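You operate a simulated robot arm through the tools that you are given. There is no shell and no other tool. Be economical: measure what you need, move in short steps, check, and stop when the job is done.

The job below is to be done with a simulated two-armed robot. You get a single attempt, and the scene is never put back.

JOB
On the top of the brown table, fold the white cloth in half.

The check looks at the end state, three seconds after you hand in, the way a careful person would. Anything else that was tipped, shoved, dropped, spilled or broken makes it a failure. Flat cloth is picked up by pressing the open fingertips on it (5 to 10 N) and closing them slowly along it; thin cloth reads only 2 to 8 mm in the jaws.

ROBOT AND FRAMES
Two 7-joint arms with two-finger grippers on one trunk, on a base that drives. Base frame: it is fixed to the floor where the robot stands at the start and does not move with it; the origin is under the middle of the robot, x ahead of it, y to its left, z up; the surface under the hand at the start is at about z = 780. Lengths are in mm, angles in degrees, forces in N, time in s.
The left shoulder is at the start at [80, 164, 976], the right one opposite. With the tool pointing down near the work surface each hand reaches from about 320 to 780 mm from the robot's upright axis, wherever it stands, measured 20 degrees to its own side. Places, roughly: top of the brown table [600, 200, 800]. Payload 2.45 kg a hand.
The TCP of each hand is the grasp point between the finger pads, 26 mm short of the fingertips. In the tool frame z runs along the fingers and y along their closing line. Largest opening 96 mm; the body of the gripper starts 69 mm behind the TCP.
Orientation is that of the tool frame in the base frame, as [roll, pitch, yaw] about the fixed x, y, z axes, in that order (R = Rz(yaw) Ry(pitch) Rx(roll)). With the fingers straight down and closing along the base's y, the tool's x points along the base's -x, its y along +y and its z along -z.

CONTROLS
- The arms move only by the tool move_arm. It takes "left_moves", "right_moves" or both (then of equal length, played together; a hand with none holds still); each is one flat list of numbers, 6 for each row, row after row: the shift along the base's x, y, z in units of 30 mm (1.0 is 30 mm), then the turn, a rotation vector about the base's x, y, z in units of 4 degrees (1.0 is 4 degrees). In form: [x, y, z, wx, wy, wz, x, y, z, wx, wy, wz, ...]. A call has 1 to 12 rows; each row shifts and turns the commanded pose from where the row before left it. "left_gripper" and "right_gripper" are, for a hand that has rows, the gripper command, from -1 (shut) to 1 (fully open), values between in proportion, set as the call begins (left out, the last holds). A call with a number of a shift or a turn outside -1 to 1 is refused whole. Each row takes 0.2 s and may step no farther than 50 mm and 8.6 degrees from the row before; otherwise, or with a gripper value out of range, the whole call is refused. A pose out of reach is approached as far as the arm can. The call stops where the force on the tool passes 40 N (or 10 N more than at its start, if that is more) or the arm is blocked; 0.2 s more then pass. The fingers move at their own pace and stop on an object; they squeeze with about 27 N. The grip force told is the motor's: it shows also when the fingers shut on nothing. Time passes only in rows, and 0.2 s behind the last, so rows that do not move let the fingers close. The reply holds the time, the measured pose of the TCP, the force on the tool along the base axes, the opening and the grip force, in the units named above and with some noise, with the torque about the TCP (base axes, N m) and any sound that the robot's microphone picked up.
- Cameras (640 x 400 px; columns grow to the right, rows downward): "scene" is now at [210.4, 16.9, 1420.1]; the picture's right is [0.29, -0.96, 0.00], its down [-0.89, -0.27, -0.36] and it looks along [0.34, 0.10, -0.93] (base axes); focal length 248 px, centre (320, 200). "left" rides on the left gripper at [82, -3, -98] in its tool frame; the picture's right is [0.04, 1.00, 0.00], its down [-0.73, 0.03, -0.68] and it looks along [-0.68, 0.03, 0.73] (tool axes); focal length 256 px, centre (320, 200). "right" rides on the right gripper at [82, 3, -98] in its tool frame; the picture's right is [-0.04, 1.00, 0.00], its down [-0.73, -0.03, -0.68] and it looks along [-0.68, -0.03, 0.73] (tool axes); focal length 256 px, centre (320, 200). There is no depth. A picture from a camera that has moved, and an enlarged one, comes with that camera's place and axes in the base frame and with its lens.
- get_image(camera): a new picture of that camera. No time passes.
- move_column(by): slides the trunk up (or, below 0, down) by that many mm; the arms and the scene camera ride with it, the base frame stays. It gives what a move gives, with no picture.
- base_move(legs): drives the robot by 1 to 6 legs, each [ahead, left, turn to the left] in mm, mm and degrees, along the robot's own axes; the way and the turn of a leg run together, so that a leg with both is an arc; at most 1500 mm and 180 degrees a leg. The arms and the cameras ride along, it lands a little off, and it stops where it bumps. It gives what a move gives.
- aim_head(pan, tilt): turns the head with the scene camera to pan (to the left, within 120 degrees either way) and tilt (down, from -29 to 69), counted from straight ahead of the robot. It gives what a move gives.
- close_up(camera, box): a new picture of the part [left, top, right, bottom] of that camera's present view, enlarged. No time passes.
- close_job(): hands the job in; it is judged then, once.

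Work in short steps. Places have to be worked out from the pictures, the camera data and where the tool is seen: move nearer, look again, correct. Check each grasp and each placing, and mend what went wrong. You have 120 turns and 88 pictures in all, those below and enlarged ones among them. Open the grippers and draw the arms clear of the work before you hand the job in, unless the task says otherwise; then end with one line.

The tools are called after "Request:" by a JSON object that holds its "name" and its "arguments". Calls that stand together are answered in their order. move_arm: Moves the arms, as the interface text tells. Its arguments: {"type":"object","properties":{"left_moves":{"type":"array","items":{"type":"number"}},"left_gripper":{"type":"number"},"right_moves":{"type":"array","items":{"type":"number"}},"right_gripper":{"type":"number"}},"required":[]} The other tools are called the same way: move_column (by) slides the trunk up or down; base_move (legs) drives the base; aim_head (pan, tilt) turns the head that bears the scene camera; get_image (camera) takes a picture; close_up (camera, box) takes an enlarged picture of a part of a camera's view; close_job () hands the job in.

At the start:

```text
clock: 0.0
left_tool_pos: [363.5, 352.8, 1001.6]
left_tool_rot: [-179.8, -0.1, 180.0]
left_ft_force: [-0.7, 0.1, -0.6]
left_moment: [-0.02, 0.01, -0.06]
left_finger_gap: 95.8
left_gripper_force: 0.1
right_tool_pos: [452.5, -10.8, 918.6]
right_tool_rot: [-180.0, -0.2, -180.0]
right_ft_force: [-0.4, 1.0, 0.0]
right_moment: [-0.03, 0.01, -0.02]
right_finger_gap: 96.1
right_gripper_force: 0.0
trunk travel left (down, up): [-150.0, 417.0]
robot x, y, heading: [2.8, 1.1, -0.0]
head pan, tilt: [17.0, 68.8]
```

scene: 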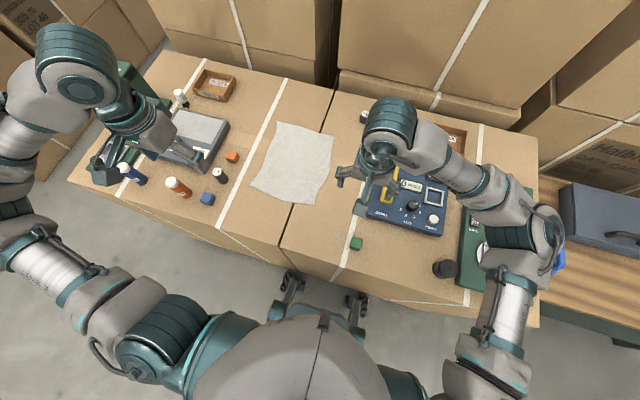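
right: 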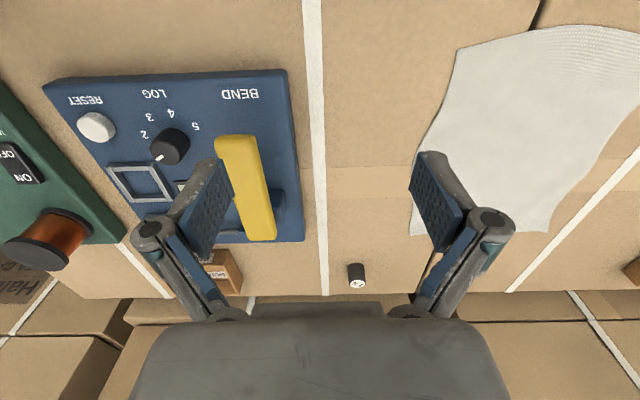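
left: 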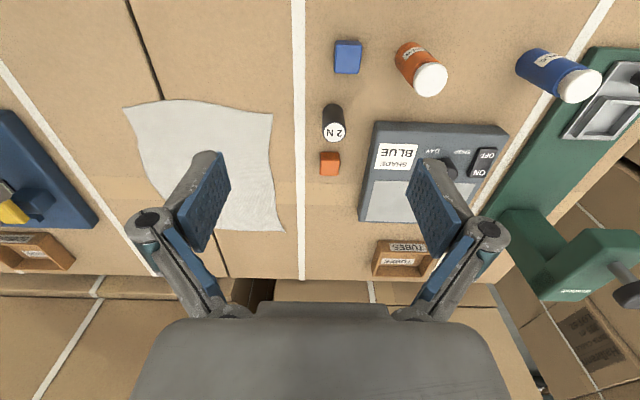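

I estimate the cloth at about x 430–665, y 90–290, on the table at z≈780. I'll look closer before planning the fold.

Request:
{"name": "close_up", "arguments": {"camera": "scene", "box": [220, 90, 380, 230]}}

```text
2.86 times, centred on (300, 160) of scene
camera zoom: at [210.4, 16.9, 1420.1], right [0.29, -0.96, 0.0], down [-0.89, -0.27, -0.36], along [0.34, 0.1, -0.93], focal length 708 px, centre (377, 314)
```

zoom: 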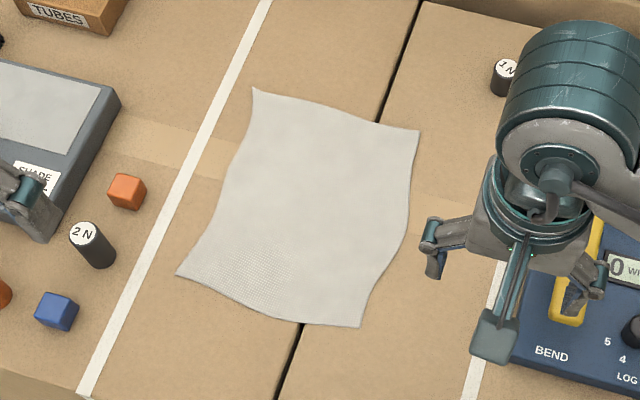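

Cloth corners come out near (427,97), (427,288), (660,294), (660,104). The plan is to pinch both near corners, with fingers closing along y, and carry them over to the far edge. First I bring both hands above the near corners with the grippers part-open.

Request:
{"name": "move_arm", "arguments": {"left_moves": [0.53, -0.63, -0.67, 0, 0, 0, 0.53, -0.63, -0.67, 0, 0, 0, 0.53, -0.63, -0.67, 0, 0, 0, 0.53, -0.63, -0.67, 0, 0, 0, 0.53, -0.63, -0.67, 0, 0, 0], "right_moves": [-0.06, 0.92, -0.12, 0, 0, 0, -0.06, 0.92, -0.12, 0, 0, 0, -0.06, 0.92, -0.12, 0, 0, 0, -0.06, 0.92, -0.12, 0, 0, 0, -0.06, 0.92, -0.12, 0, 0, 0], "left_gripper": -0.25, "right_gripper": -0.25}}

Request:
{"name": "get_image", "arguments": {"camera": "scene"}}

Request:
{"name": "get_image", "arguments": {"camera": "left"}}

Request:
{"name": "get_image", "arguments": {"camera": "right"}}

```text
clock: 1.2
left_tool_pos: [440.3, 256.4, 902.3]
left_tool_rot: [180.0, 0.1, -179.9]
left_ft_force: [1.0, -0.5, -0.2]
left_moment: [0.01, -0.01, 0.01]
left_finger_gap: 36.2
left_gripper_force: 0.1
right_tool_pos: [439.8, 125.4, 900.4]
right_tool_rot: [-180.0, 0.0, -180.0]
right_ft_force: [0.8, -0.4, -0.1]
right_moment: [-0.02, -0.01, -0.01]
right_finger_gap: 35.9
right_gripper_force: 0.1
trunk travel left (down, up): [-150.0, 417.0]
robot x, y, heading: [1.7, -1.9, -0.1]
head pan, tilt: [17.0, 68.8]
```

```text
83 pictures are left
camera scene: at [212.0, 18.4, 1419.8], right [0.29, -0.96, 0.0], down [-0.89, -0.27, -0.36], along [0.34, 0.1, -0.93], focal length 248 px, centre (320, 200)
```

scene: 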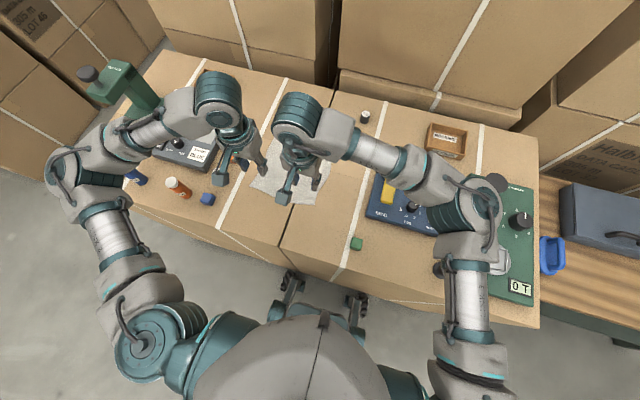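

```text
82 pictures are left
camera left: at [358.1, 252.9, 1001.7], right [-0.04, 1.0, 0.0], down [0.73, 0.03, 0.68], along [0.68, 0.03, -0.73], focal length 256 px, centre (320, 200)
```

left: 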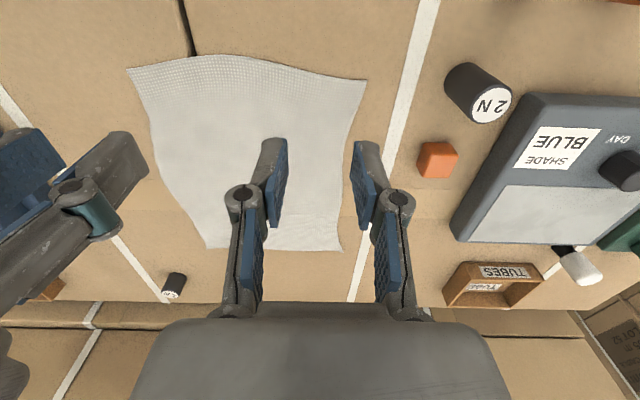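

```text
81 pictures are left
camera right: at [358.2, 128.5, 999.2], right [0.04, 1.0, 0.0], down [0.73, -0.03, 0.68], along [0.68, -0.03, -0.73], focal length 256 px, centre (320, 200)
```

right: 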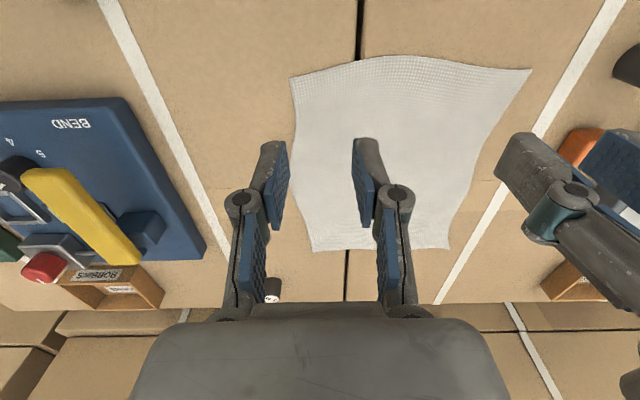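

Corner estimates from the hand cameras agree: x 426–662, y 100–294. Before gripping, I test in the air that both hands reach the far edge at x≈650.

Request:
{"name": "move_arm", "arguments": {"left_moves": [1, 0, -0.2, 0, 0, 0, 1, 0, -0.2, 0, 0, 0, 1, 0, -0.2, 0, 0, 0, 1, 0, -0.2, 0, 0, 0, 1, 0, -0.2, 0, 0, 0, 1, 0, -0.2, 0, 0, 0, 1, 0, -0.2, 0, 0, 0], "right_moves": [1, 0.03, -0.2, 0, 0, 0, 1, 0.03, -0.2, 0, 0, 0, 1, 0.03, -0.2, 0, 0, 0, 1, 0.03, -0.2, 0, 0, 0, 1, 0.03, -0.2, 0, 0, 0, 1, 0.03, -0.2, 0, 0, 0, 1, 0.03, -0.2, 0, 0, 0]}}

```text
clock: 2.8
left_tool_pos: [649.5, 256.7, 861.2]
left_tool_rot: [179.9, 0.1, -179.9]
left_ft_force: [0.0, 0.4, 0.0]
left_moment: [0.01, 0.01, -0.03]
left_finger_gap: 36.2
left_gripper_force: 0.1
right_tool_pos: [628.8, 128.9, 865.1]
right_tool_rot: [179.8, 0.1, -180.0]
right_ft_force: [-0.4, 0.4, 0.5]
right_moment: [0.0, -0.04, -0.02]
right_finger_gap: 35.9
right_gripper_force: 0.1
right hand out of reach, approached as far as the arm can: row 7
trunk travel left (down, up): [-150.0, 417.0]
robot x, y, heading: [-2.2, -2.6, -0.2]
head pan, tilt: [17.0, 68.8]
```

The right hand runs short at x≈629. I raise both hands well clear and shift the base about 120 mm left, to put the cloth more centrally in reach.

Request:
{"name": "move_arm", "arguments": {"left_moves": [-0.8, 0, 1, 0, 0, 0, -0.8, 0, 1, 0, 0, 0, -0.8, 0, 1, 0, 0, 0, -0.8, 0, 1, 0, 0, 0, -0.8, 0, 0.5, 0, 0, 0, -0.8, 0, 0, 0, 0, 0, -0.8, 0, 0, 0, 0, 0], "right_moves": [-0.8, 0, 1, 0, 0, 0, -0.8, 0, 1, 0, 0, 0, -0.8, 0, 1, 0, 0, 0, -0.8, 0, 1, 0, 0, 0, -0.8, 0, 0.5, 0, 0, 0, -0.8, 0, 0, 0, 0, 0, -0.8, 0, 0, 0, 0, 0]}}

Request:
{"name": "base_move", "arguments": {"legs": [[0, 120, 0]]}}

Request:
{"name": "get_image", "arguments": {"camera": "scene"}}

```text
clock: 4.4
left_tool_pos: [477.4, 258.8, 999.2]
left_tool_rot: [179.9, 0.3, 179.9]
left_ft_force: [0.3, -0.3, 0.4]
left_moment: [0.01, -0.03, 0.01]
left_finger_gap: 36.0
left_gripper_force: 0.1
right_tool_pos: [455.5, 126.1, 1000.2]
right_tool_rot: [-179.9, 0.2, -180.0]
right_ft_force: [-1.3, 0.2, 0.1]
right_moment: [0.01, -0.06, 0.0]
right_finger_gap: 36.1
right_gripper_force: 0.0
trunk travel left (down, up): [-150.0, 417.0]
robot x, y, heading: [0.4, 3.3, -0.2]
head pan, tilt: [17.0, 68.8]
```

```text
clock: 5.6
left_tool_pos: [483.1, 337.5, 1005.9]
left_tool_rot: [178.1, 0.2, 179.8]
left_ft_force: [0.4, -2.4, 0.6]
left_moment: [0.1, 0.02, -0.04]
left_finger_gap: 35.8
left_gripper_force: 0.0
right_tool_pos: [461.9, 205.8, 1001.9]
right_tool_rot: [178.2, 0.0, 179.8]
right_ft_force: [1.6, -1.4, 0.1]
right_moment: [0.11, 0.13, 0.02]
right_finger_gap: 36.2
right_gripper_force: 0.0
trunk travel left (down, up): [-150.0, 417.0]
robot x, y, heading: [2.6, 112.6, 0.2]
head pan, tilt: [17.0, 68.8]
```

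```text
80 pictures are left
camera scene: at [215.2, 79.5, 1419.3], right [0.29, -0.96, -0.03], down [-0.89, -0.26, -0.36], along [0.34, 0.13, -0.93], focal length 248 px, centre (320, 200)
```

scene: 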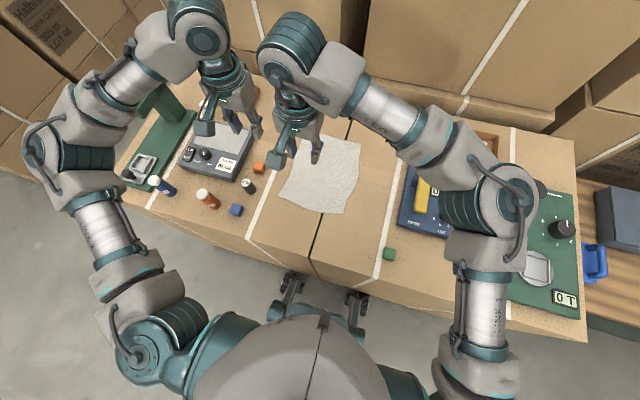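

The robot seems still to be swaying after the drive. I wait a moment for it to settle and reread the poses.

Request:
{"name": "move_arm", "arguments": {"left_moves": [0, 0, 0, 0, 0, 0, 0, 0, 0, 0, 0, 0, 0, 0, 0, 0, 0, 0, 0, 0, 0, 0, 0, 0, 0, 0, 0, 0, 0, 0], "right_moves": [0, 0, 0, 0, 0, 0, 0, 0, 0, 0, 0, 0, 0, 0, 0, 0, 0, 0, 0, 0, 0, 0, 0, 0, 0, 0, 0, 0, 0, 0]}}

```text
clock: 7.0
left_tool_pos: [471.9, 360.9, 1007.2]
left_tool_rot: [179.1, 0.7, 179.9]
left_ft_force: [-0.3, -0.7, 0.1]
left_moment: [0.05, -0.02, -0.01]
left_finger_gap: 36.2
left_gripper_force: 0.1
right_tool_pos: [450.6, 229.2, 1005.6]
right_tool_rot: [179.3, 0.7, 179.9]
right_ft_force: [0.1, -0.6, 0.0]
right_moment: [0.08, -0.03, -0.02]
right_finger_gap: 36.0
right_gripper_force: 0.1
trunk travel left (down, up): [-150.0, 417.0]
robot x, y, heading: [2.7, 112.4, -0.2]
head pan, tilt: [17.0, 68.8]
stopped in row 5 (left hand): the arm was blocked; the commanded pose is now the measured one
```

The left arm reported "blocked" while it was settling. I check both again and take a look.

Request:
{"name": "move_arm", "arguments": {"left_moves": [0, 0, 0, 0, 0, 0, 0, 0, 0, 0, 0, 0, 0, 0, 0, 0, 0, 0], "right_moves": [0, 0, 0, 0, 0, 0, 0, 0, 0, 0, 0, 0, 0, 0, 0, 0, 0, 0]}}

Request:
{"name": "get_image", "arguments": {"camera": "scene"}}

```text
clock: 7.8
left_tool_pos: [473.2, 366.2, 1006.6]
left_tool_rot: [179.4, 0.6, -179.9]
left_ft_force: [0.3, 0.3, -0.9]
left_moment: [0.02, 0.02, 0.03]
left_finger_gap: 36.1
left_gripper_force: 0.0
right_tool_pos: [451.9, 233.5, 1005.4]
right_tool_rot: [179.5, 0.5, 180.0]
right_ft_force: [0.7, 0.4, 0.5]
right_moment: [0.0, 0.0, -0.01]
right_finger_gap: 35.9
right_gripper_force: 0.1
trunk travel left (down, up): [-150.0, 417.0]
robot x, y, heading: [0.2, 119.1, 0.1]
head pan, tilt: [17.0, 68.8]
```

```text
79 pictures are left
camera scene: at [213.3, 139.1, 1419.7], right [0.29, -0.96, 0.0], down [-0.89, -0.28, -0.35], along [0.34, 0.1, -0.93], focal length 248 px, centre (320, 200)
```

scene: 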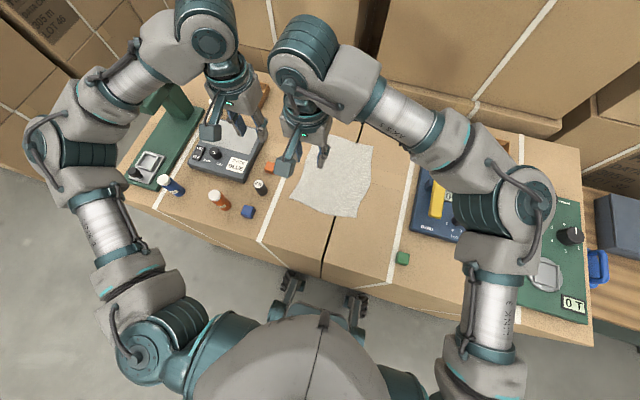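

The base has settled at y≈119 and the scene is undisturbed. I repeat the reach test over the far edge.

Request:
{"name": "move_arm", "arguments": {"left_moves": [0.838, -0.51, -0.667, 0, 0, 0, 0.838, -0.51, -0.667, 0, 0, 0, 0.838, -0.51, -0.667, 0, 0, 0, 0.838, -0.51, -0.667, 0, 0, 0, 0.838, -0.51, -0.667, 0, 0, 0, 0.838, -0.51, -0.667, 0, 0, 0, 0.838, -0.51, -0.667, 0, 0, 0], "right_moves": [0.938, -0.483, -0.667, 0, 0, 0, 0.938, -0.483, -0.667, 0, 0, 0, 0.938, -0.483, -0.667, 0, 0, 0, 0.938, -0.483, -0.667, 0, 0, 0, 0.938, -0.483, -0.667, 0, 0, 0, 0.938, -0.483, -0.667, 0, 0, 0, 0.938, -0.483, -0.667, 0, 0, 0]}}

```text
clock: 9.4
left_tool_pos: [649.1, 263.8, 862.8]
left_tool_rot: [179.8, 0.4, -179.9]
left_ft_force: [0.3, 0.2, -0.3]
left_moment: [0.02, 0.01, 0.03]
left_finger_gap: 36.1
left_gripper_force: 0.2
right_tool_pos: [649.4, 137.2, 861.5]
right_tool_rot: [179.7, 0.6, -180.0]
right_ft_force: [1.1, -0.6, -0.7]
right_moment: [0.0, 0.03, 0.0]
right_finger_gap: 35.8
right_gripper_force: 0.0
trunk travel left (down, up): [-150.0, 417.0]
robot x, y, heading: [4.1, 117.8, 0.2]
head pan, tilt: [17.0, 68.8]
```

Both hands reach the far edge. Now back over the near corners at x≈441.

Request:
{"name": "move_arm", "arguments": {"left_moves": [-0.99, -0.024, 0, 0, 0, 0, -0.99, -0.024, 0, 0, 0, 0, -0.99, -0.024, 0, 0, 0, 0, -0.99, -0.024, 0, 0, 0, 0, -0.99, -0.024, 0, 0, 0, 0, -0.99, -0.024, -0.2, 0, 0, 0, -0.99, -0.024, -0.2, 0, 0, 0, 0, 0, -0.3, 0, 0, 0], "right_moves": [-0.99, -0.024, 0, 0, 0, 0, -0.99, -0.024, 0, 0, 0, 0, -0.99, -0.024, 0, 0, 0, 0, -0.99, -0.024, 0, 0, 0, 0, -0.99, -0.024, 0, 0, 0, 0, -0.99, -0.024, -0.2, 0, 0, 0, -0.99, -0.024, -0.2, 0, 0, 0, 0, 0, -0.3, 0, 0, 0]}}

Request:
{"name": "get_image", "arguments": {"camera": "left"}}

Request:
{"name": "get_image", "arguments": {"camera": "right"}}

```text
clock: 11.2
left_tool_pos: [438.8, 251.7, 846.4]
left_tool_rot: [179.3, 0.7, -180.0]
left_ft_force: [-0.3, -1.1, 0.0]
left_moment: [0.05, 0.01, 0.0]
left_finger_gap: 35.8
left_gripper_force: 0.0
right_tool_pos: [439.8, 127.1, 842.3]
right_tool_rot: [179.3, 0.5, 179.9]
right_ft_force: [0.6, -0.1, -0.3]
right_moment: [0.02, 0.06, -0.02]
right_finger_gap: 36.2
right_gripper_force: 0.0
trunk travel left (down, up): [-150.0, 417.0]
robot x, y, heading: [1.5, 117.6, -0.3]
head pan, tilt: [17.0, 68.8]
```

```text
78 pictures are left
camera left: at [356.0, 246.7, 943.5], right [-0.04, 1.0, 0.01], down [0.73, 0.02, 0.69], along [0.69, 0.04, -0.73], focal length 256 px, centre (320, 200)
```

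left: 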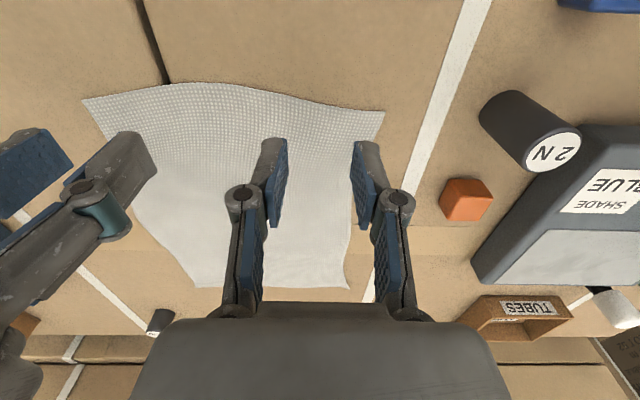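

```text
77 pictures are left
camera right: at [355.8, 127.2, 940.2], right [0.04, 1.0, 0.01], down [0.73, -0.04, 0.69], along [0.68, -0.02, -0.73], focal length 256 px, centre (320, 200)
```

right: 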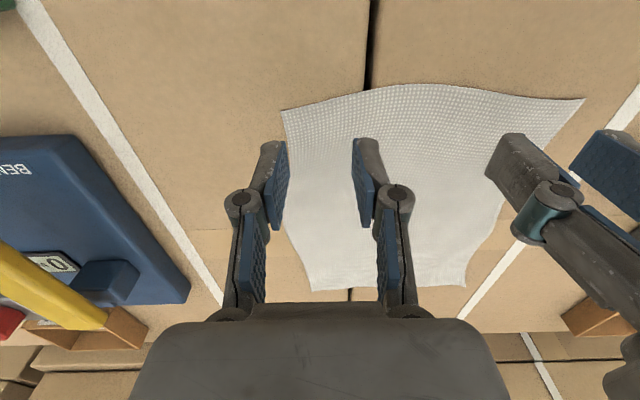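

Positions agree. I shift each hand about 6 mm along y so both fingers sit on the cloth, and lower to a few mm above it.

Request:
{"name": "move_arm", "arguments": {"left_moves": [0.05, 0.12, -0.25, 0, 0, 0, 0.05, 0.12, -0.25, 0, 0, 0, 0, 0, -0.25, 0, 0, 0, 0, 0, -0.2, 0, 0, 0, 0, 0, 0, 0, 0, 0, 0, 0, 0, 0, 0, 0], "right_moves": [0.05, 0.1, -0.2, 0, 0, 0, 0.05, 0.1, -0.2, 0, 0, 0, 0, 0, -0.2, 0, 0, 0, 0, 0, -0.2, 0, 0, 0, 0, 0, 0, 0, 0, 0, 0, 0, 0, 0, 0, 0]}}

```text
clock: 12.6
left_tool_pos: [442.1, 270.8, 815.1]
left_tool_rot: [179.9, 0.7, -179.9]
left_ft_force: [-0.2, 0.2, 0.3]
left_moment: [0.0, -0.02, 0.02]
left_finger_gap: 36.1
left_gripper_force: 0.1
right_tool_pos: [440.8, 144.0, 818.9]
right_tool_rot: [-180.0, 0.6, -179.9]
right_ft_force: [-0.5, 0.3, 0.2]
right_moment: [0.0, -0.02, 0.05]
right_finger_gap: 36.0
right_gripper_force: 0.0
trunk travel left (down, up): [-150.0, 417.0]
robot x, y, heading: [1.3, 120.0, 0.1]
head pan, tilt: [17.0, 68.8]
```

Both read about 10 mm too far left after the sway died out. I correct y and lower a bit.

Request:
{"name": "move_arm", "arguments": {"left_moves": [0, -0.17, 0, 0, 0, 0, 0, -0.15, 0, 0, 0, 0, 0, 0, 0, 0, 0, 0, 0, 0, -0.07, 0, 0, 0, 0, 0, 0, 0, 0, 0], "right_moves": [0, -0.18, 0, 0, 0, 0, 0, -0.18, 0, 0, 0, 0, 0, 0, -0.1, 0, 0, 0, 0, 0, -0.1, 0, 0, 0, 0, 0, 0, 0, 0, 0]}}

Request:
{"name": "get_image", "arguments": {"camera": "left"}}

Request:
{"name": "get_image", "arguments": {"camera": "right"}}

```text
clock: 13.8
left_tool_pos: [441.6, 257.2, 812.3]
left_tool_rot: [179.7, 0.8, -180.0]
left_ft_force: [0.2, 0.2, 0.2]
left_moment: [0.01, 0.01, 0.0]
left_finger_gap: 36.1
left_gripper_force: 0.0
right_tool_pos: [441.8, 128.5, 813.2]
right_tool_rot: [179.9, 0.6, -179.9]
right_ft_force: [0.8, -0.4, -0.9]
right_moment: [0.05, -0.02, 0.01]
right_finger_gap: 36.1
right_gripper_force: 0.1
trunk travel left (down, up): [-150.0, 417.0]
robot x, y, heading: [-4.1, 117.7, 0.1]
head pan, tilt: [17.0, 68.8]
```

```text
76 pictures are left
camera left: at [360.2, 253.6, 912.2], right [-0.04, 1.0, 0.0], down [0.73, 0.03, 0.69], along [0.69, 0.03, -0.73], focal length 256 px, centre (320, 200)
```

left: 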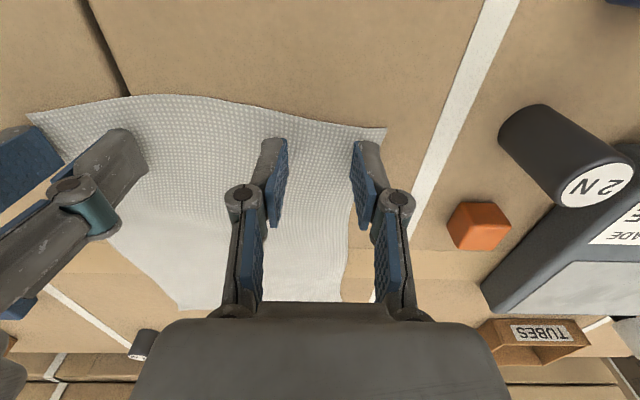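

```text
75 pictures are left
camera right: at [358.8, 130.1, 909.8], right [0.04, 1.0, 0.0], down [0.73, -0.03, 0.69], along [0.69, -0.02, -0.73], focal length 256 px, centre (320, 200)
```

right: 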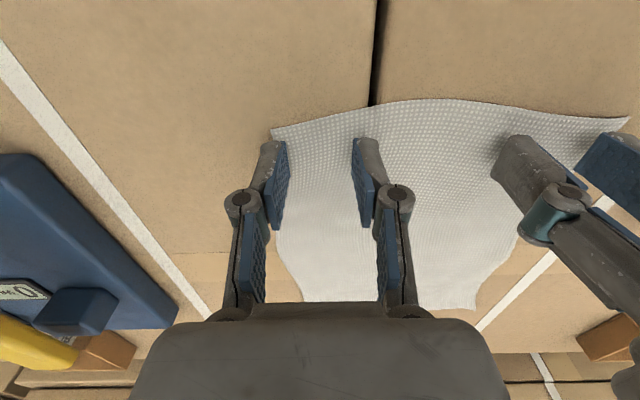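

The outer fingers are right on the side edges; I narrow the opening to 30 mm, nudge the right hand inward and lower gently.

Request:
{"name": "move_arm", "arguments": {"left_moves": [0, -0.04, 0, 0, 0, 0, 0, 0, 0, 0, 0, 0, 0, 0, -0.07, 0, 0, 0, 0, 0, -0.07, 0, 0, 0, 0, 0, 0, 0, 0, 0], "right_moves": [0, 0.13, 0, 0, 0, 0, 0, 0, 0, 0, 0, 0, 0, 0, -0.07, 0, 0, 0, 0, 0, -0.07, 0, 0, 0, 0, 0, 0, 0, 0, 0], "left_gripper": -0.375, "right_gripper": -0.375}}

```text
clock: 15.0
left_tool_pos: [443.5, 257.7, 808.2]
left_tool_rot: [179.9, 0.6, -180.0]
left_ft_force: [0.1, -0.3, 0.3]
left_moment: [0.0, -0.01, 0.0]
left_finger_gap: 30.0
left_gripper_force: 0.0
right_tool_pos: [441.8, 134.6, 808.6]
right_tool_rot: [179.8, 0.6, -179.9]
right_ft_force: [0.1, -0.1, 1.2]
right_moment: [0.01, 0.02, -0.01]
right_finger_gap: 29.8
right_gripper_force: 0.1
trunk travel left (down, up): [-150.0, 417.0]
robot x, y, heading: [4.2, 115.7, 0.3]
head pan, tilt: [17.0, 68.8]
```

No contact yet at z≈808; I press down in small steps.

Request:
{"name": "move_arm", "arguments": {"left_moves": [0, 0, -0.05, 0, 0, 0, 0, 0, -0.05, 0, 0, 0, 0, 0, 0, 0, 0, 0], "right_moves": [0, 0, -0.05, 0, 0, 0, 0, 0, -0.05, 0, 0, 0, 0, 0, 0, 0, 0, 0]}}

```text
clock: 15.8
left_tool_pos: [442.8, 258.9, 807.6]
left_tool_rot: [179.7, 0.9, -179.9]
left_ft_force: [3.0, 0.1, 10.5]
left_moment: [0.1, 0.0, 0.0]
left_finger_gap: 30.1
left_gripper_force: 0.6
right_tool_pos: [441.9, 134.2, 808.7]
right_tool_rot: [179.8, 0.8, -179.9]
right_ft_force: [0.3, -0.7, 10.3]
right_moment: [-0.2, 0.07, 0.02]
right_finger_gap: 30.5
right_gripper_force: 0.6
trunk travel left (down, up): [-150.0, 417.0]
robot x, y, heading: [-2.2, 120.9, -0.3]
head pan, tilt: [17.0, 68.8]
```

Both hands press with about 10 N. I close slowly, in increments, relieving the press a touch.

Request:
{"name": "move_arm", "arguments": {"left_moves": [0, 0, 0.01, 0, 0, 0, 0, 0, 0, 0, 0, 0], "right_moves": [0, 0, 0.01, 0, 0, 0, 0, 0, 0, 0, 0, 0], "left_gripper": -0.55, "right_gripper": -0.55}}

Request:
{"name": "move_arm", "arguments": {"left_moves": [0, 0, 0, 0, 0, 0, 0, 0, 0, 0, 0, 0], "right_moves": [0, 0, 0, 0, 0, 0, 0, 0, 0, 0, 0, 0], "left_gripper": -0.7, "right_gripper": -0.7}}

Request:
{"name": "get_image", "arguments": {"camera": "left"}}

Request:
{"name": "get_image", "arguments": {"camera": "right"}}

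```text
clock: 16.4
left_tool_pos: [441.5, 257.3, 807.2]
left_tool_rot: [179.8, 0.8, -180.0]
left_ft_force: [0.2, -1.0, 11.3]
left_moment: [-0.08, 0.04, -0.05]
left_finger_gap: 22.5
left_gripper_force: 0.0
right_tool_pos: [441.9, 134.3, 808.2]
right_tool_rot: [179.8, 0.7, -179.9]
right_ft_force: [2.6, -0.6, 14.1]
right_moment: [-0.02, 0.01, -0.03]
right_finger_gap: 20.9
right_gripper_force: 0.1
trunk travel left (down, up): [-150.0, 417.0]
robot x, y, heading: [2.4, 115.9, 0.3]
head pan, tilt: [17.0, 68.8]
```

```text
clock: 17.0
left_tool_pos: [441.0, 258.1, 807.2]
left_tool_rot: [179.7, 0.8, -179.9]
left_ft_force: [0.3, -0.3, 12.1]
left_moment: [-0.1, 0.05, 0.01]
left_finger_gap: 14.7
left_gripper_force: 0.0
right_tool_pos: [440.2, 133.7, 806.4]
right_tool_rot: [179.8, 0.6, -179.9]
right_ft_force: [0.4, -0.3, 14.7]
right_moment: [0.03, 0.06, 0.02]
right_finger_gap: 12.4
right_gripper_force: 0.0
trunk travel left (down, up): [-150.0, 417.0]
robot x, y, heading: [0.7, 117.0, 0.2]
head pan, tilt: [17.0, 68.8]
```

```text
74 pictures are left
camera left: at [358.4, 253.4, 905.3], right [-0.04, 1.0, 0.0], down [0.72, 0.03, 0.69], along [0.69, 0.03, -0.72], focal length 256 px, centre (320, 200)
```

left: 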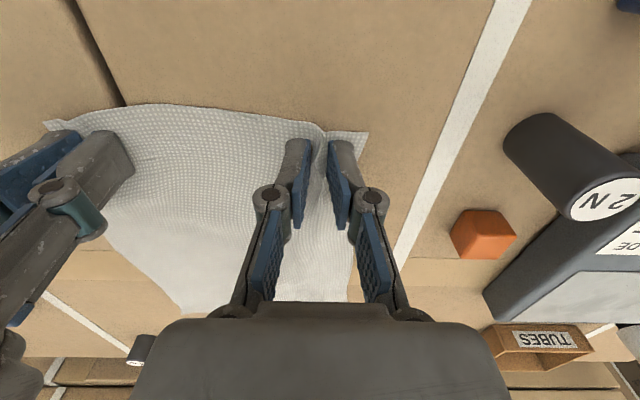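

```text
73 pictures are left
camera right: at [357.6, 135.5, 904.1], right [0.04, 1.0, 0.0], down [0.73, -0.03, 0.69], along [0.69, -0.02, -0.73], focal length 256 px, centre (320, 200)
```

right: 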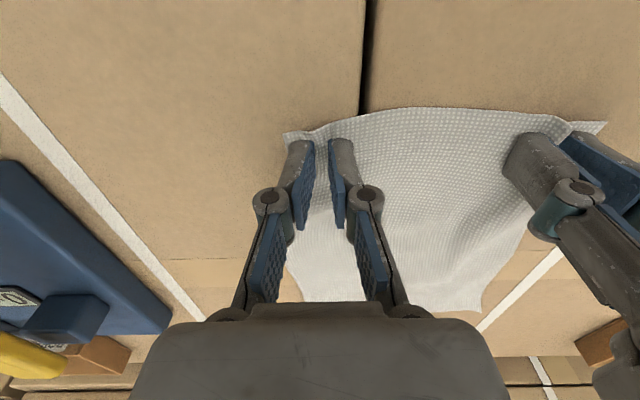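

The cloth is gathering into rucks between the fingers on both sides. I finish closing.

Request:
{"name": "move_arm", "arguments": {"left_moves": [0, 0, 0, 0, 0, 0, 0, 0, 0, 0, 0, 0], "right_moves": [0, 0, 0, 0, 0, 0, 0, 0, 0, 0, 0, 0], "left_gripper": -0.85, "right_gripper": -0.85}}

Request:
{"name": "move_arm", "arguments": {"left_moves": [0, 0, 0, 0, 0, 0, 0, 0, 0, 0, 0, 0, 0, 0, 0, 0, 0, 0], "right_moves": [0, 0, 0, 0, 0, 0, 0, 0, 0, 0, 0, 0, 0, 0, 0, 0, 0, 0], "left_gripper": -1, "right_gripper": -1}}

Request:
{"name": "move_arm", "arguments": {"left_moves": [0, 0, 0.3, 0, 0, 0, 0, 0, 0.4, 0, 0, 0, 0.1, 0, 0.4, 0, 0, 0], "right_moves": [0, 0, 0.3, 0, 0, 0, 0, 0, 0.4, 0, 0, 0, 0.1, 0, 0.4, 0, 0, 0]}}

Request:
{"name": "get_image", "arguments": {"camera": "left"}}

Request:
{"name": "get_image", "arguments": {"camera": "right"}}

```text
clock: 17.6
left_tool_pos: [440.5, 258.0, 806.4]
left_tool_rot: [179.8, 0.8, -179.9]
left_ft_force: [1.1, -2.6, 13.8]
left_moment: [-0.04, 0.09, 0.05]
left_finger_gap: 7.4
left_gripper_force: 0.1
right_tool_pos: [440.6, 132.8, 806.2]
right_tool_rot: [179.8, 0.7, -179.9]
right_ft_force: [-0.6, 0.4, 11.1]
right_moment: [0.08, 0.08, -0.01]
right_finger_gap: 7.1
right_gripper_force: 0.0
trunk travel left (down, up): [-150.0, 417.0]
robot x, y, heading: [-1.4, 118.1, 0.0]
head pan, tilt: [17.0, 68.8]
```

```text
clock: 18.4
left_tool_pos: [441.6, 257.1, 808.7]
left_tool_rot: [179.8, 0.8, -179.9]
left_ft_force: [1.0, -1.2, 6.4]
left_moment: [-0.06, 0.03, 0.04]
left_finger_gap: 4.1
left_gripper_force: 29.1
right_tool_pos: [440.7, 133.8, 805.3]
right_tool_rot: [179.9, 0.7, -179.9]
right_ft_force: [-1.8, 2.9, 6.8]
right_moment: [0.08, 0.07, -0.02]
right_finger_gap: 0.1
right_gripper_force: 26.6
trunk travel left (down, up): [-150.0, 417.0]
robot x, y, heading: [-0.4, 118.9, -0.2]
head pan, tilt: [17.0, 68.8]
```

```text
clock: 19.2
left_tool_pos: [445.8, 257.8, 839.3]
left_tool_rot: [179.7, 0.6, -179.9]
left_ft_force: [-0.6, 0.2, -1.0]
left_moment: [0.03, -0.01, 0.01]
left_finger_gap: 4.7
left_gripper_force: 28.6
right_tool_pos: [445.9, 134.9, 838.2]
right_tool_rot: [179.8, 0.6, -179.9]
right_ft_force: [-0.1, -0.9, 0.3]
right_moment: [0.02, 0.01, 0.04]
right_finger_gap: 0.0
right_gripper_force: 27.8
trunk travel left (down, up): [-150.0, 417.0]
robot x, y, heading: [2.1, 115.8, 0.2]
head pan, tilt: [17.0, 68.8]
```

```text
72 pictures are left
camera left: at [363.3, 253.9, 937.4], right [-0.04, 1.0, 0.0], down [0.73, 0.03, 0.69], along [0.69, 0.03, -0.73], focal length 256 px, centre (320, 200)
```

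left: 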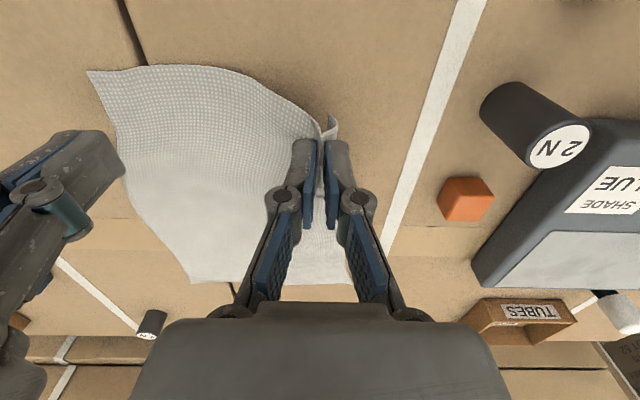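

```text
71 pictures are left
camera right: at [362.4, 136.8, 935.6], right [0.04, 1.0, 0.0], down [0.73, -0.03, 0.69], along [0.69, -0.02, -0.73], focal length 256 px, centre (320, 200)
```

right: 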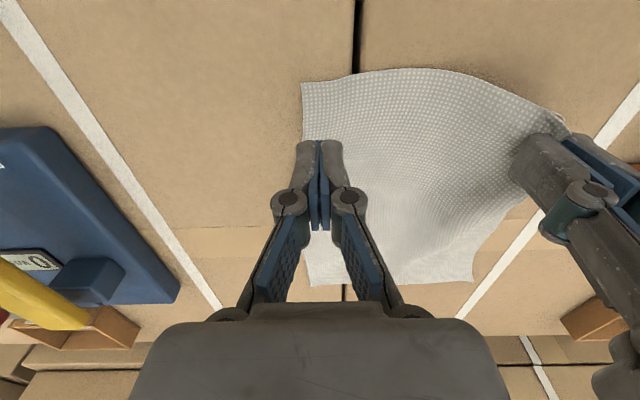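

The left hand holds the cloth (4.7 mm), the right one slipped off. I lower the left hand back near the table while holding, reopen the right, and look for its corner.

Request:
{"name": "move_arm", "arguments": {"left_moves": [0, 0, -0.4, 0, 0, 0, -0.1, 0, -0.45, 0, 0, 0, 0, 0, 0, 0, 0, 0, 0, 0, 0, 0, 0, 0], "right_moves": [0, 0, 0, 0, 0, 0, 0, 0, 0, 0, 0, 0, 0, 0, 0, 0, 0, 0, 0, 0, 0, 0, 0, 0], "right_gripper": -0.3}}

Request:
{"name": "get_image", "arguments": {"camera": "right"}}

```text
clock: 20.2
left_tool_pos: [442.2, 258.5, 813.7]
left_tool_rot: [179.9, 0.7, -179.9]
left_ft_force: [0.7, -0.2, 0.9]
left_moment: [-0.02, 0.04, -0.04]
left_finger_gap: 3.5
left_gripper_force: 33.0
right_tool_pos: [444.9, 136.1, 838.2]
right_tool_rot: [179.9, 0.6, 180.0]
right_ft_force: [-0.5, -0.3, 0.4]
right_moment: [-0.03, 0.01, -0.01]
right_finger_gap: 33.4
right_gripper_force: 0.1
trunk travel left (down, up): [-150.0, 417.0]
robot x, y, heading: [-0.2, 118.7, 0.1]
head pan, tilt: [17.0, 68.8]
```

```text
70 pictures are left
camera right: at [362.1, 137.2, 935.6], right [0.04, 1.0, 0.0], down [0.73, -0.03, 0.69], along [0.69, -0.02, -0.73], focal length 256 px, centre (320, 200)
```

right: 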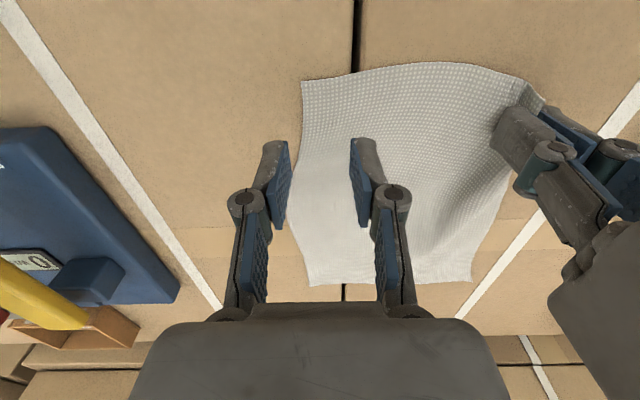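

The right corner now lies near (415,125), so I place the right hand at y≈148, x≈436 with a narrower opening and ease the left hand out 5 mm to keep clearance between the hands.

Request:
{"name": "move_arm", "arguments": {"left_moves": [0, 0.09, 0, 0, 0, 0, 0, 0.09, 0, 0, 0, 0, 0, 0, 0, 0, 0, 0, 0, 0, 0, 0, 0, 0, 0, 0, 0, 0, 0, 0], "right_moves": [-0.15, 0.2, -0.3, 0, 0, 0, -0.15, 0.2, -0.3, 0, 0, 0, 0, 0, -0.25, 0, 0, 0, 0, 0, 0, 0, 0, 0, 0, 0, 0, 0, 0, 0], "right_gripper": -0.42}}

Request:
{"name": "get_image", "arguments": {"camera": "right"}}

```text
clock: 21.4
left_tool_pos: [442.3, 264.6, 813.5]
left_tool_rot: [180.0, 0.6, -179.9]
left_ft_force: [0.5, 0.6, -0.4]
left_moment: [0.01, 0.01, -0.02]
left_finger_gap: 1.1
left_gripper_force: 24.0
right_tool_pos: [436.2, 148.1, 814.0]
right_tool_rot: [179.8, 0.6, -179.8]
right_ft_force: [-0.2, -0.3, 0.3]
right_moment: [0.02, -0.02, -0.02]
right_finger_gap: 27.9
right_gripper_force: 0.1
trunk travel left (down, up): [-150.0, 417.0]
robot x, y, heading: [-0.9, 119.8, 0.1]
head pan, tilt: [17.0, 68.8]
```

```text
69 pictures are left
camera right: at [352.5, 149.0, 910.7], right [0.04, 1.0, 0.0], down [0.73, -0.03, 0.69], along [0.69, -0.02, -0.73], focal length 256 px, centre (320, 200)
```

right: 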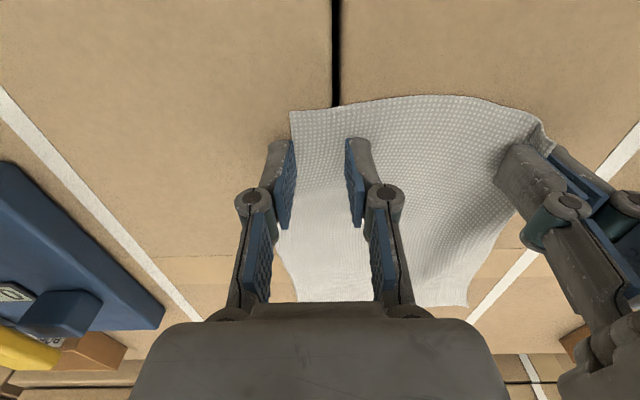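

The left gap fell to 1.1 mm, so its pinch may have slipped. I check with its camera.

Request:
{"name": "close_up", "arguments": {"camera": "left", "box": [160, 60, 440, 300]}}

```text
1.67 times, centred on (300, 180) of left
camera zoom: at [359.9, 259.4, 911.8], right [-0.04, 1.0, 0.0], down [0.73, 0.03, 0.69], along [0.69, 0.03, -0.73], focal length 427 px, centre (353, 233)
```

zoom: 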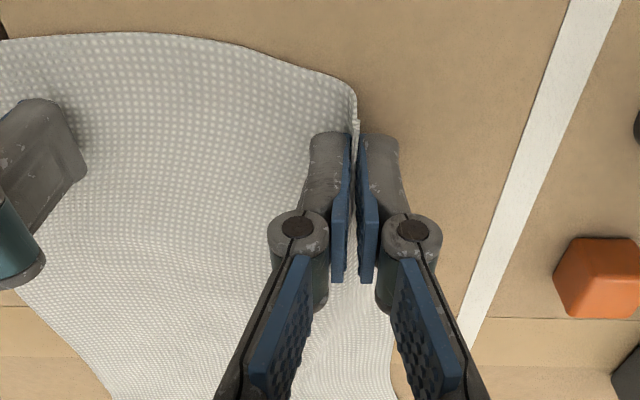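

Left still holds the side edge as a single layer. I go on with the right hand: lower to light contact.

Request:
{"name": "move_arm", "arguments": {"left_moves": [0, 0, 0, 0, 0, 0, 0, 0, 0, 0, 0, 0, 0, 0, 0, 0, 0, 0, 0, 0, 0, 0, 0, 0], "right_moves": [0, 0, -0.12, 0, 0, 0, 0, 0, -0.12, 0, 0, 0, 0, 0, -0.04, 0, 0, 0, 0, 0, 0, 0, 0, 0]}}

```text
clock: 22.4
left_tool_pos: [443.4, 262.7, 814.6]
left_tool_rot: [179.8, 0.7, -179.9]
left_ft_force: [0.5, -0.2, 0.2]
left_moment: [0.0, 0.03, 0.02]
left_finger_gap: 4.4
left_gripper_force: 26.0
right_tool_pos: [434.9, 147.6, 806.8]
right_tool_rot: [179.7, 0.7, -179.9]
right_ft_force: [3.1, 2.5, 21.1]
right_moment: [0.37, 0.0, -0.06]
right_finger_gap: 28.2
right_gripper_force: 6.4
trunk travel left (down, up): [-150.0, 417.0]
robot x, y, heading: [0.9, 121.3, 0.0]
head pan, tilt: [17.0, 68.8]
```

21 N is too much; I ease up about 2.5 mm while starting the slow closing.

Request:
{"name": "move_arm", "arguments": {"left_moves": [0, 0, 0, 0, 0, 0, 0, 0, 0, 0, 0, 0, 0, 0, 0, 0, 0, 0], "right_moves": [0, 0, 0.08, 0, 0, 0, 0, 0, 0, 0, 0, 0, 0, 0, 0, 0, 0, 0]}}

Request:
{"name": "move_arm", "arguments": {"right_moves": [0, 0, 0, 0, 0, 0, 0, 0, 0, 0, 0, 0], "right_gripper": -0.55}}

```text
clock: 23.2
left_tool_pos: [442.2, 263.6, 813.3]
left_tool_rot: [179.8, 0.7, -179.9]
left_ft_force: [-0.2, -1.7, -0.3]
left_moment: [-0.03, -0.01, 0.04]
left_finger_gap: 4.7
left_gripper_force: 24.0
right_tool_pos: [434.7, 147.1, 807.8]
right_tool_rot: [179.9, 0.6, -179.9]
right_ft_force: [0.6, 0.4, 4.9]
right_moment: [0.06, 0.01, 0.0]
right_finger_gap: 27.1
right_gripper_force: 0.0
trunk travel left (down, up): [-150.0, 417.0]
robot x, y, heading: [0.8, 119.5, 0.4]
head pan, tilt: [17.0, 68.8]
```

```text
clock: 23.8
left_tool_pos: [442.2, 263.0, 813.4]
left_tool_rot: [179.7, 0.8, -179.9]
left_ft_force: [-0.5, -0.3, 1.4]
left_moment: [-0.01, -0.02, 0.0]
left_finger_gap: 3.2
left_gripper_force: 25.7
right_tool_pos: [434.6, 148.0, 807.5]
right_tool_rot: [179.9, 0.7, -179.9]
right_ft_force: [0.8, -0.5, 1.9]
right_moment: [0.01, 0.04, 0.01]
right_finger_gap: 20.6
right_gripper_force: 0.0
trunk travel left (down, up): [-150.0, 417.0]
robot x, y, heading: [0.2, 118.7, 0.3]
head pan, tilt: [17.0, 68.8]
```

Force fell to 2 N; I add about 1 mm of press and keep closing.

Request:
{"name": "move_arm", "arguments": {"right_moves": [0, 0, -0.04, 0, 0, 0, 0, 0, 0, 0, 0, 0]}}

Request:
{"name": "move_arm", "arguments": {"right_moves": [0, 0, 0, 0, 0, 0, 0, 0, 0, 0, 0, 0], "right_gripper": -0.68}}

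Request:
{"name": "move_arm", "arguments": {"right_moves": [0, 0, 0, 0, 0, 0, 0, 0, 0, 0, 0, 0], "right_gripper": -0.8}}

Request:
{"name": "close_up", "arguments": {"camera": "right", "box": [200, 60, 480, 300]}}

```text
clock: 24.4
left_tool_pos: [442.6, 264.0, 813.8]
left_tool_rot: [179.7, 0.7, -179.9]
left_ft_force: [0.0, -0.4, 1.2]
left_moment: [-0.01, 0.0, -0.02]
left_finger_gap: 2.7
left_gripper_force: 31.3
right_tool_pos: [434.7, 146.6, 807.3]
right_tool_rot: [179.8, 0.7, -179.9]
right_ft_force: [-1.2, 1.0, 10.2]
right_moment: [0.09, 0.01, 0.01]
right_finger_gap: 21.1
right_gripper_force: 0.0
trunk travel left (down, up): [-150.0, 417.0]
robot x, y, heading: [-1.9, 117.6, 0.1]
head pan, tilt: [17.0, 68.8]
```

```text
clock: 25.0
left_tool_pos: [442.5, 263.2, 814.2]
left_tool_rot: [179.7, 0.7, 180.0]
left_ft_force: [-0.9, -1.2, -0.5]
left_moment: [0.0, 0.02, 0.01]
left_finger_gap: 4.4
left_gripper_force: 32.4
right_tool_pos: [435.7, 146.9, 806.3]
right_tool_rot: [179.7, 0.7, 179.9]
right_ft_force: [0.5, 0.3, 9.9]
right_moment: [0.1, -0.02, 0.03]
right_finger_gap: 15.8
right_gripper_force: 0.0
trunk travel left (down, up): [-150.0, 417.0]
robot x, y, heading: [0.7, 117.0, 0.2]
head pan, tilt: [17.0, 68.8]
```

```text
clock: 25.6
left_tool_pos: [441.3, 262.7, 814.6]
left_tool_rot: [179.7, 0.7, -179.9]
left_ft_force: [-1.5, -1.4, 0.2]
left_moment: [-0.12, 0.01, 0.01]
left_finger_gap: 2.6
left_gripper_force: 30.7
right_tool_pos: [434.4, 145.7, 807.4]
right_tool_rot: [179.6, 0.7, -179.9]
right_ft_force: [0.1, 0.5, 10.8]
right_moment: [0.1, 0.02, 0.01]
right_finger_gap: 8.2
right_gripper_force: 0.1
trunk travel left (down, up): [-150.0, 417.0]
robot x, y, heading: [0.9, 117.3, 0.0]
head pan, tilt: [17.0, 68.8]
```

```text
1.67 times, centred on (340, 180) of right
camera zoom: at [351.6, 148.1, 904.1], right [0.04, 1.0, 0.0], down [0.73, -0.03, 0.69], along [0.69, -0.02, -0.73], focal length 427 px, centre (287, 233)
```

zoom: 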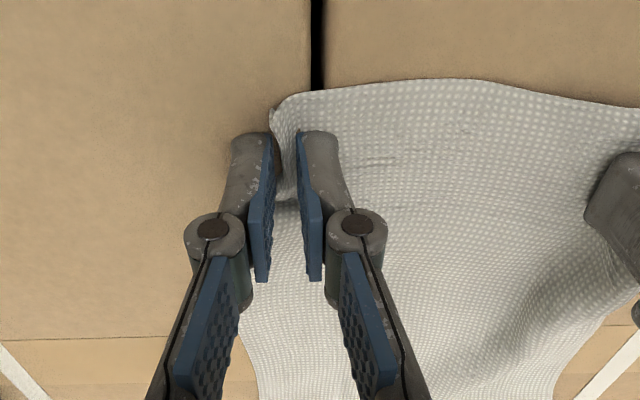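

The cloth's side edge has curled up between the right fingers. I close the rest of the way.

Request:
{"name": "move_arm", "arguments": {"right_moves": [0, 0, 0, 0, 0, 0], "right_gripper": -0.9}}

Request:
{"name": "move_arm", "arguments": {"right_moves": [0, 0, 0, 0, 0, 0, 0, 0, 0, 0, 0, 0, 0, 0, 0, 0, 0, 0], "right_gripper": -1}}

Request:
{"name": "close_up", "arguments": {"camera": "right", "box": [200, 60, 480, 300]}}

```text
clock: 26.0
left_tool_pos: [442.3, 262.4, 814.1]
left_tool_rot: [179.7, 0.7, -179.9]
left_ft_force: [-0.4, -1.9, -0.3]
left_moment: [-0.06, 0.02, 0.0]
left_finger_gap: 1.4
left_gripper_force: 24.5
right_tool_pos: [434.6, 146.4, 806.3]
right_tool_rot: [179.8, 0.6, -179.8]
right_ft_force: [0.3, 1.5, 9.5]
right_moment: [0.14, 0.07, -0.01]
right_finger_gap: 4.4
right_gripper_force: 0.0
trunk travel left (down, up): [-150.0, 417.0]
robot x, y, heading: [1.0, 119.8, 0.2]
head pan, tilt: [17.0, 68.8]
```

```text
clock: 26.8
left_tool_pos: [441.8, 262.8, 814.1]
left_tool_rot: [179.8, 0.7, -179.9]
left_ft_force: [-4.1, -4.6, 3.3]
left_moment: [0.65, 0.0, 0.03]
left_finger_gap: 2.7
left_gripper_force: 23.9
right_tool_pos: [434.9, 146.7, 807.1]
right_tool_rot: [179.8, 0.6, -179.9]
right_ft_force: [0.5, 4.8, 4.9]
right_moment: [0.15, 0.06, 0.03]
right_finger_gap: 3.3
right_gripper_force: 30.0
trunk travel left (down, up): [-150.0, 417.0]
robot x, y, heading: [3.6, 120.5, 0.1]
head pan, tilt: [17.0, 68.8]
```

```text
1.67 times, centred on (340, 180) of right
camera zoom: at [351.7, 148.9, 903.9], right [0.04, 1.0, 0.0], down [0.73, -0.03, 0.69], along [0.69, -0.02, -0.73], focal length 427 px, centre (287, 233)
```

zoom: 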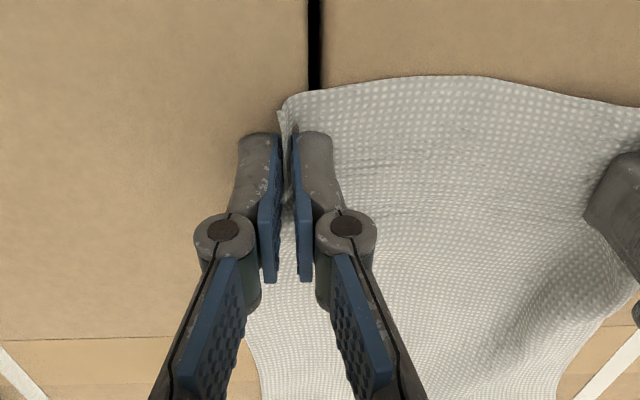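

Right now grips the cloth with 3.3 mm, and tension across the hands confirms both hold. I lift both and check.

Request:
{"name": "move_arm", "arguments": {"left_moves": [0, -0.05, 0.2, 0, 0, 0, 0, 0, 0.4, 0, 0, 0, 0.1, 0, 0.4, 0, 0, 0, 0, 0, 0, 0, 0, 0], "right_moves": [0, 0.05, 0.4, 0, 0, 0, 0, 0, 0.4, 0, 0, 0, 0.1, 0, 0.4, 0, 0, 0, 0, 0, 0, 0, 0, 0]}}

Request:
{"name": "get_image", "arguments": {"camera": "left"}}

Request:
{"name": "get_image", "arguments": {"camera": "right"}}

```text
clock: 27.8
left_tool_pos: [445.8, 261.0, 842.8]
left_tool_rot: [179.8, 0.6, -179.8]
left_ft_force: [2.7, 1.0, 0.6]
left_moment: [0.1, -0.01, 0.01]
left_finger_gap: 1.2
left_gripper_force: 23.0
right_tool_pos: [438.2, 147.6, 842.7]
right_tool_rot: [179.8, 0.6, -180.0]
right_ft_force: [-0.9, 0.3, -1.0]
right_moment: [0.01, -0.01, 0.01]
right_finger_gap: 4.0
right_gripper_force: 32.4
trunk travel left (down, up): [-150.0, 417.0]
robot x, y, heading: [2.0, 118.2, -0.0]
head pan, tilt: [17.0, 68.8]
```

```text
65 pictures are left
camera left: at [363.9, 257.5, 942.6], right [-0.04, 1.0, 0.0], down [0.73, 0.03, 0.69], along [0.69, 0.03, -0.73], focal length 256 px, centre (320, 200)
```

left: 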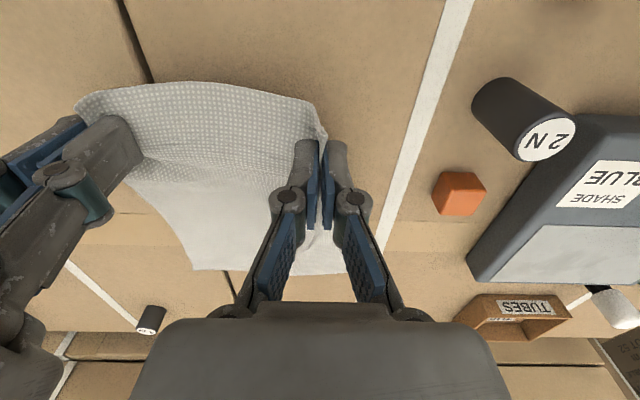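

```text
64 pictures are left
camera right: at [355.3, 149.7, 939.9], right [0.04, 1.0, 0.0], down [0.73, -0.03, 0.69], along [0.69, -0.02, -0.73], focal length 256 px, centre (320, 200)
```

right: 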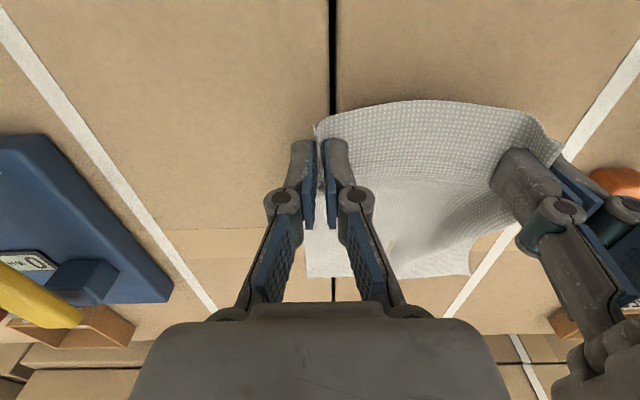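

Both corners are lifted evenly. The far edge now lies at about x 636, y 122–299, so the pinches should land at about x 615. I carry the cloth in an arc around the fold line x≈518, first half now.

Request:
{"name": "move_arm", "arguments": {"left_moves": [0.2, 0.03, 0.6, 0, 0, 0, 0.333, 0.03, 0.567, 0, 0, 0, 0.4, 0.03, 0.233, 0, 0, 0, 0.433, 0.03, 0.233, 0, 0, 0, 0.533, 0.03, 0.1, 0, 0, 0, 0.567, 0.03, 0.1, 0, 0, 0], "right_moves": [0.24, 0.03, 0.6, 0, 0, 0, 0.373, 0.03, 0.567, 0, 0, 0, 0.44, 0.03, 0.233, 0, 0, 0, 0.473, 0.03, 0.233, 0, 0, 0, 0.573, 0.03, 0.1, 0, 0, 0, 0.607, 0.03, 0.1, 0, 0, 0]}}

Request:
{"name": "get_image", "arguments": {"camera": "left"}}

Request:
{"name": "get_image", "arguments": {"camera": "right"}}

Request:
{"name": "get_image", "arguments": {"camera": "scene"}}

```text
clock: 29.2
left_tool_pos: [520.7, 266.0, 897.2]
left_tool_rot: [179.7, 0.5, -179.9]
left_ft_force: [-3.3, -0.3, -0.1]
left_moment: [0.0, 0.03, 0.04]
left_finger_gap: 0.8
left_gripper_force: 23.4
right_tool_pos: [520.7, 154.5, 897.8]
right_tool_rot: [179.9, 0.6, -179.9]
right_ft_force: [0.8, 0.3, 1.8]
right_moment: [0.06, -0.01, 0.02]
right_finger_gap: 2.2
right_gripper_force: 30.9
trunk travel left (down, up): [-150.0, 417.0]
robot x, y, heading: [-1.0, 119.3, 0.0]
head pan, tilt: [17.0, 68.8]
```

```text
63 pictures are left
camera left: at [438.3, 263.0, 996.0], right [-0.04, 1.0, 0.0], down [0.73, 0.03, 0.69], along [0.69, 0.03, -0.73], focal length 256 px, centre (320, 200)
```

left: 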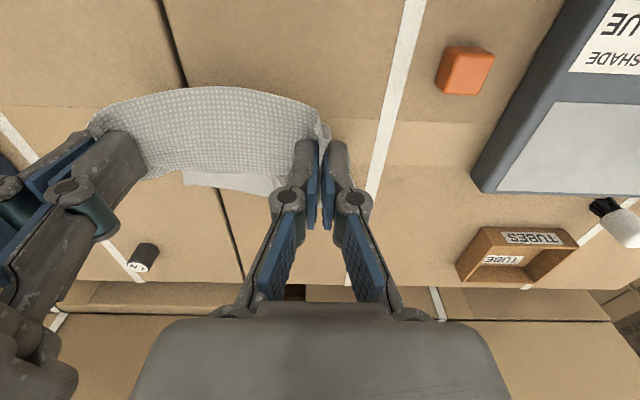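

```text
62 pictures are left
camera right: at [437.2, 155.9, 994.2], right [0.04, 1.0, 0.0], down [0.73, -0.03, 0.69], along [0.69, -0.02, -0.73], focal length 256 px, centre (320, 200)
```

right: 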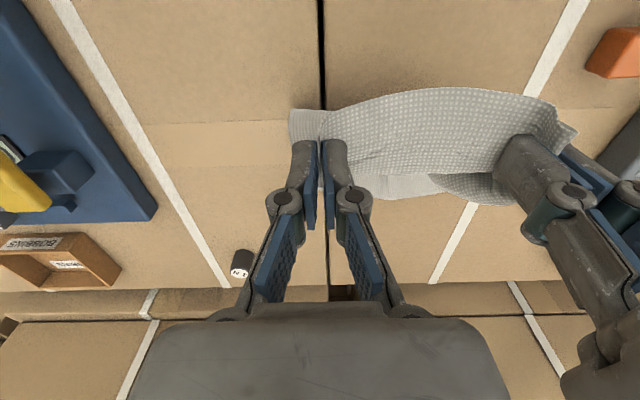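

```text
61 pictures are left
camera scene: at [213.4, 133.3, 1419.8], right [0.29, -0.96, 0.0], down [-0.89, -0.27, -0.36], along [0.34, 0.1, -0.93], focal length 248 px, centre (320, 200)
```

scene: 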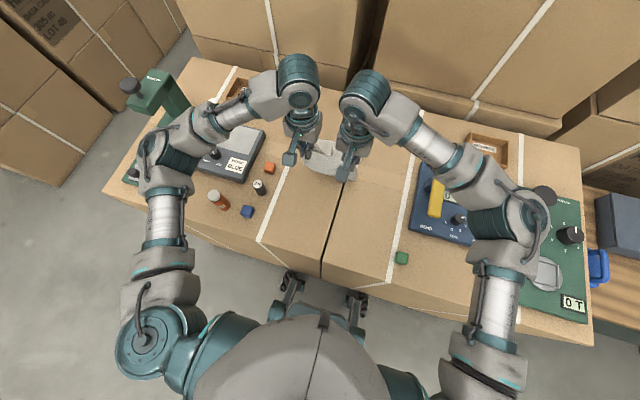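

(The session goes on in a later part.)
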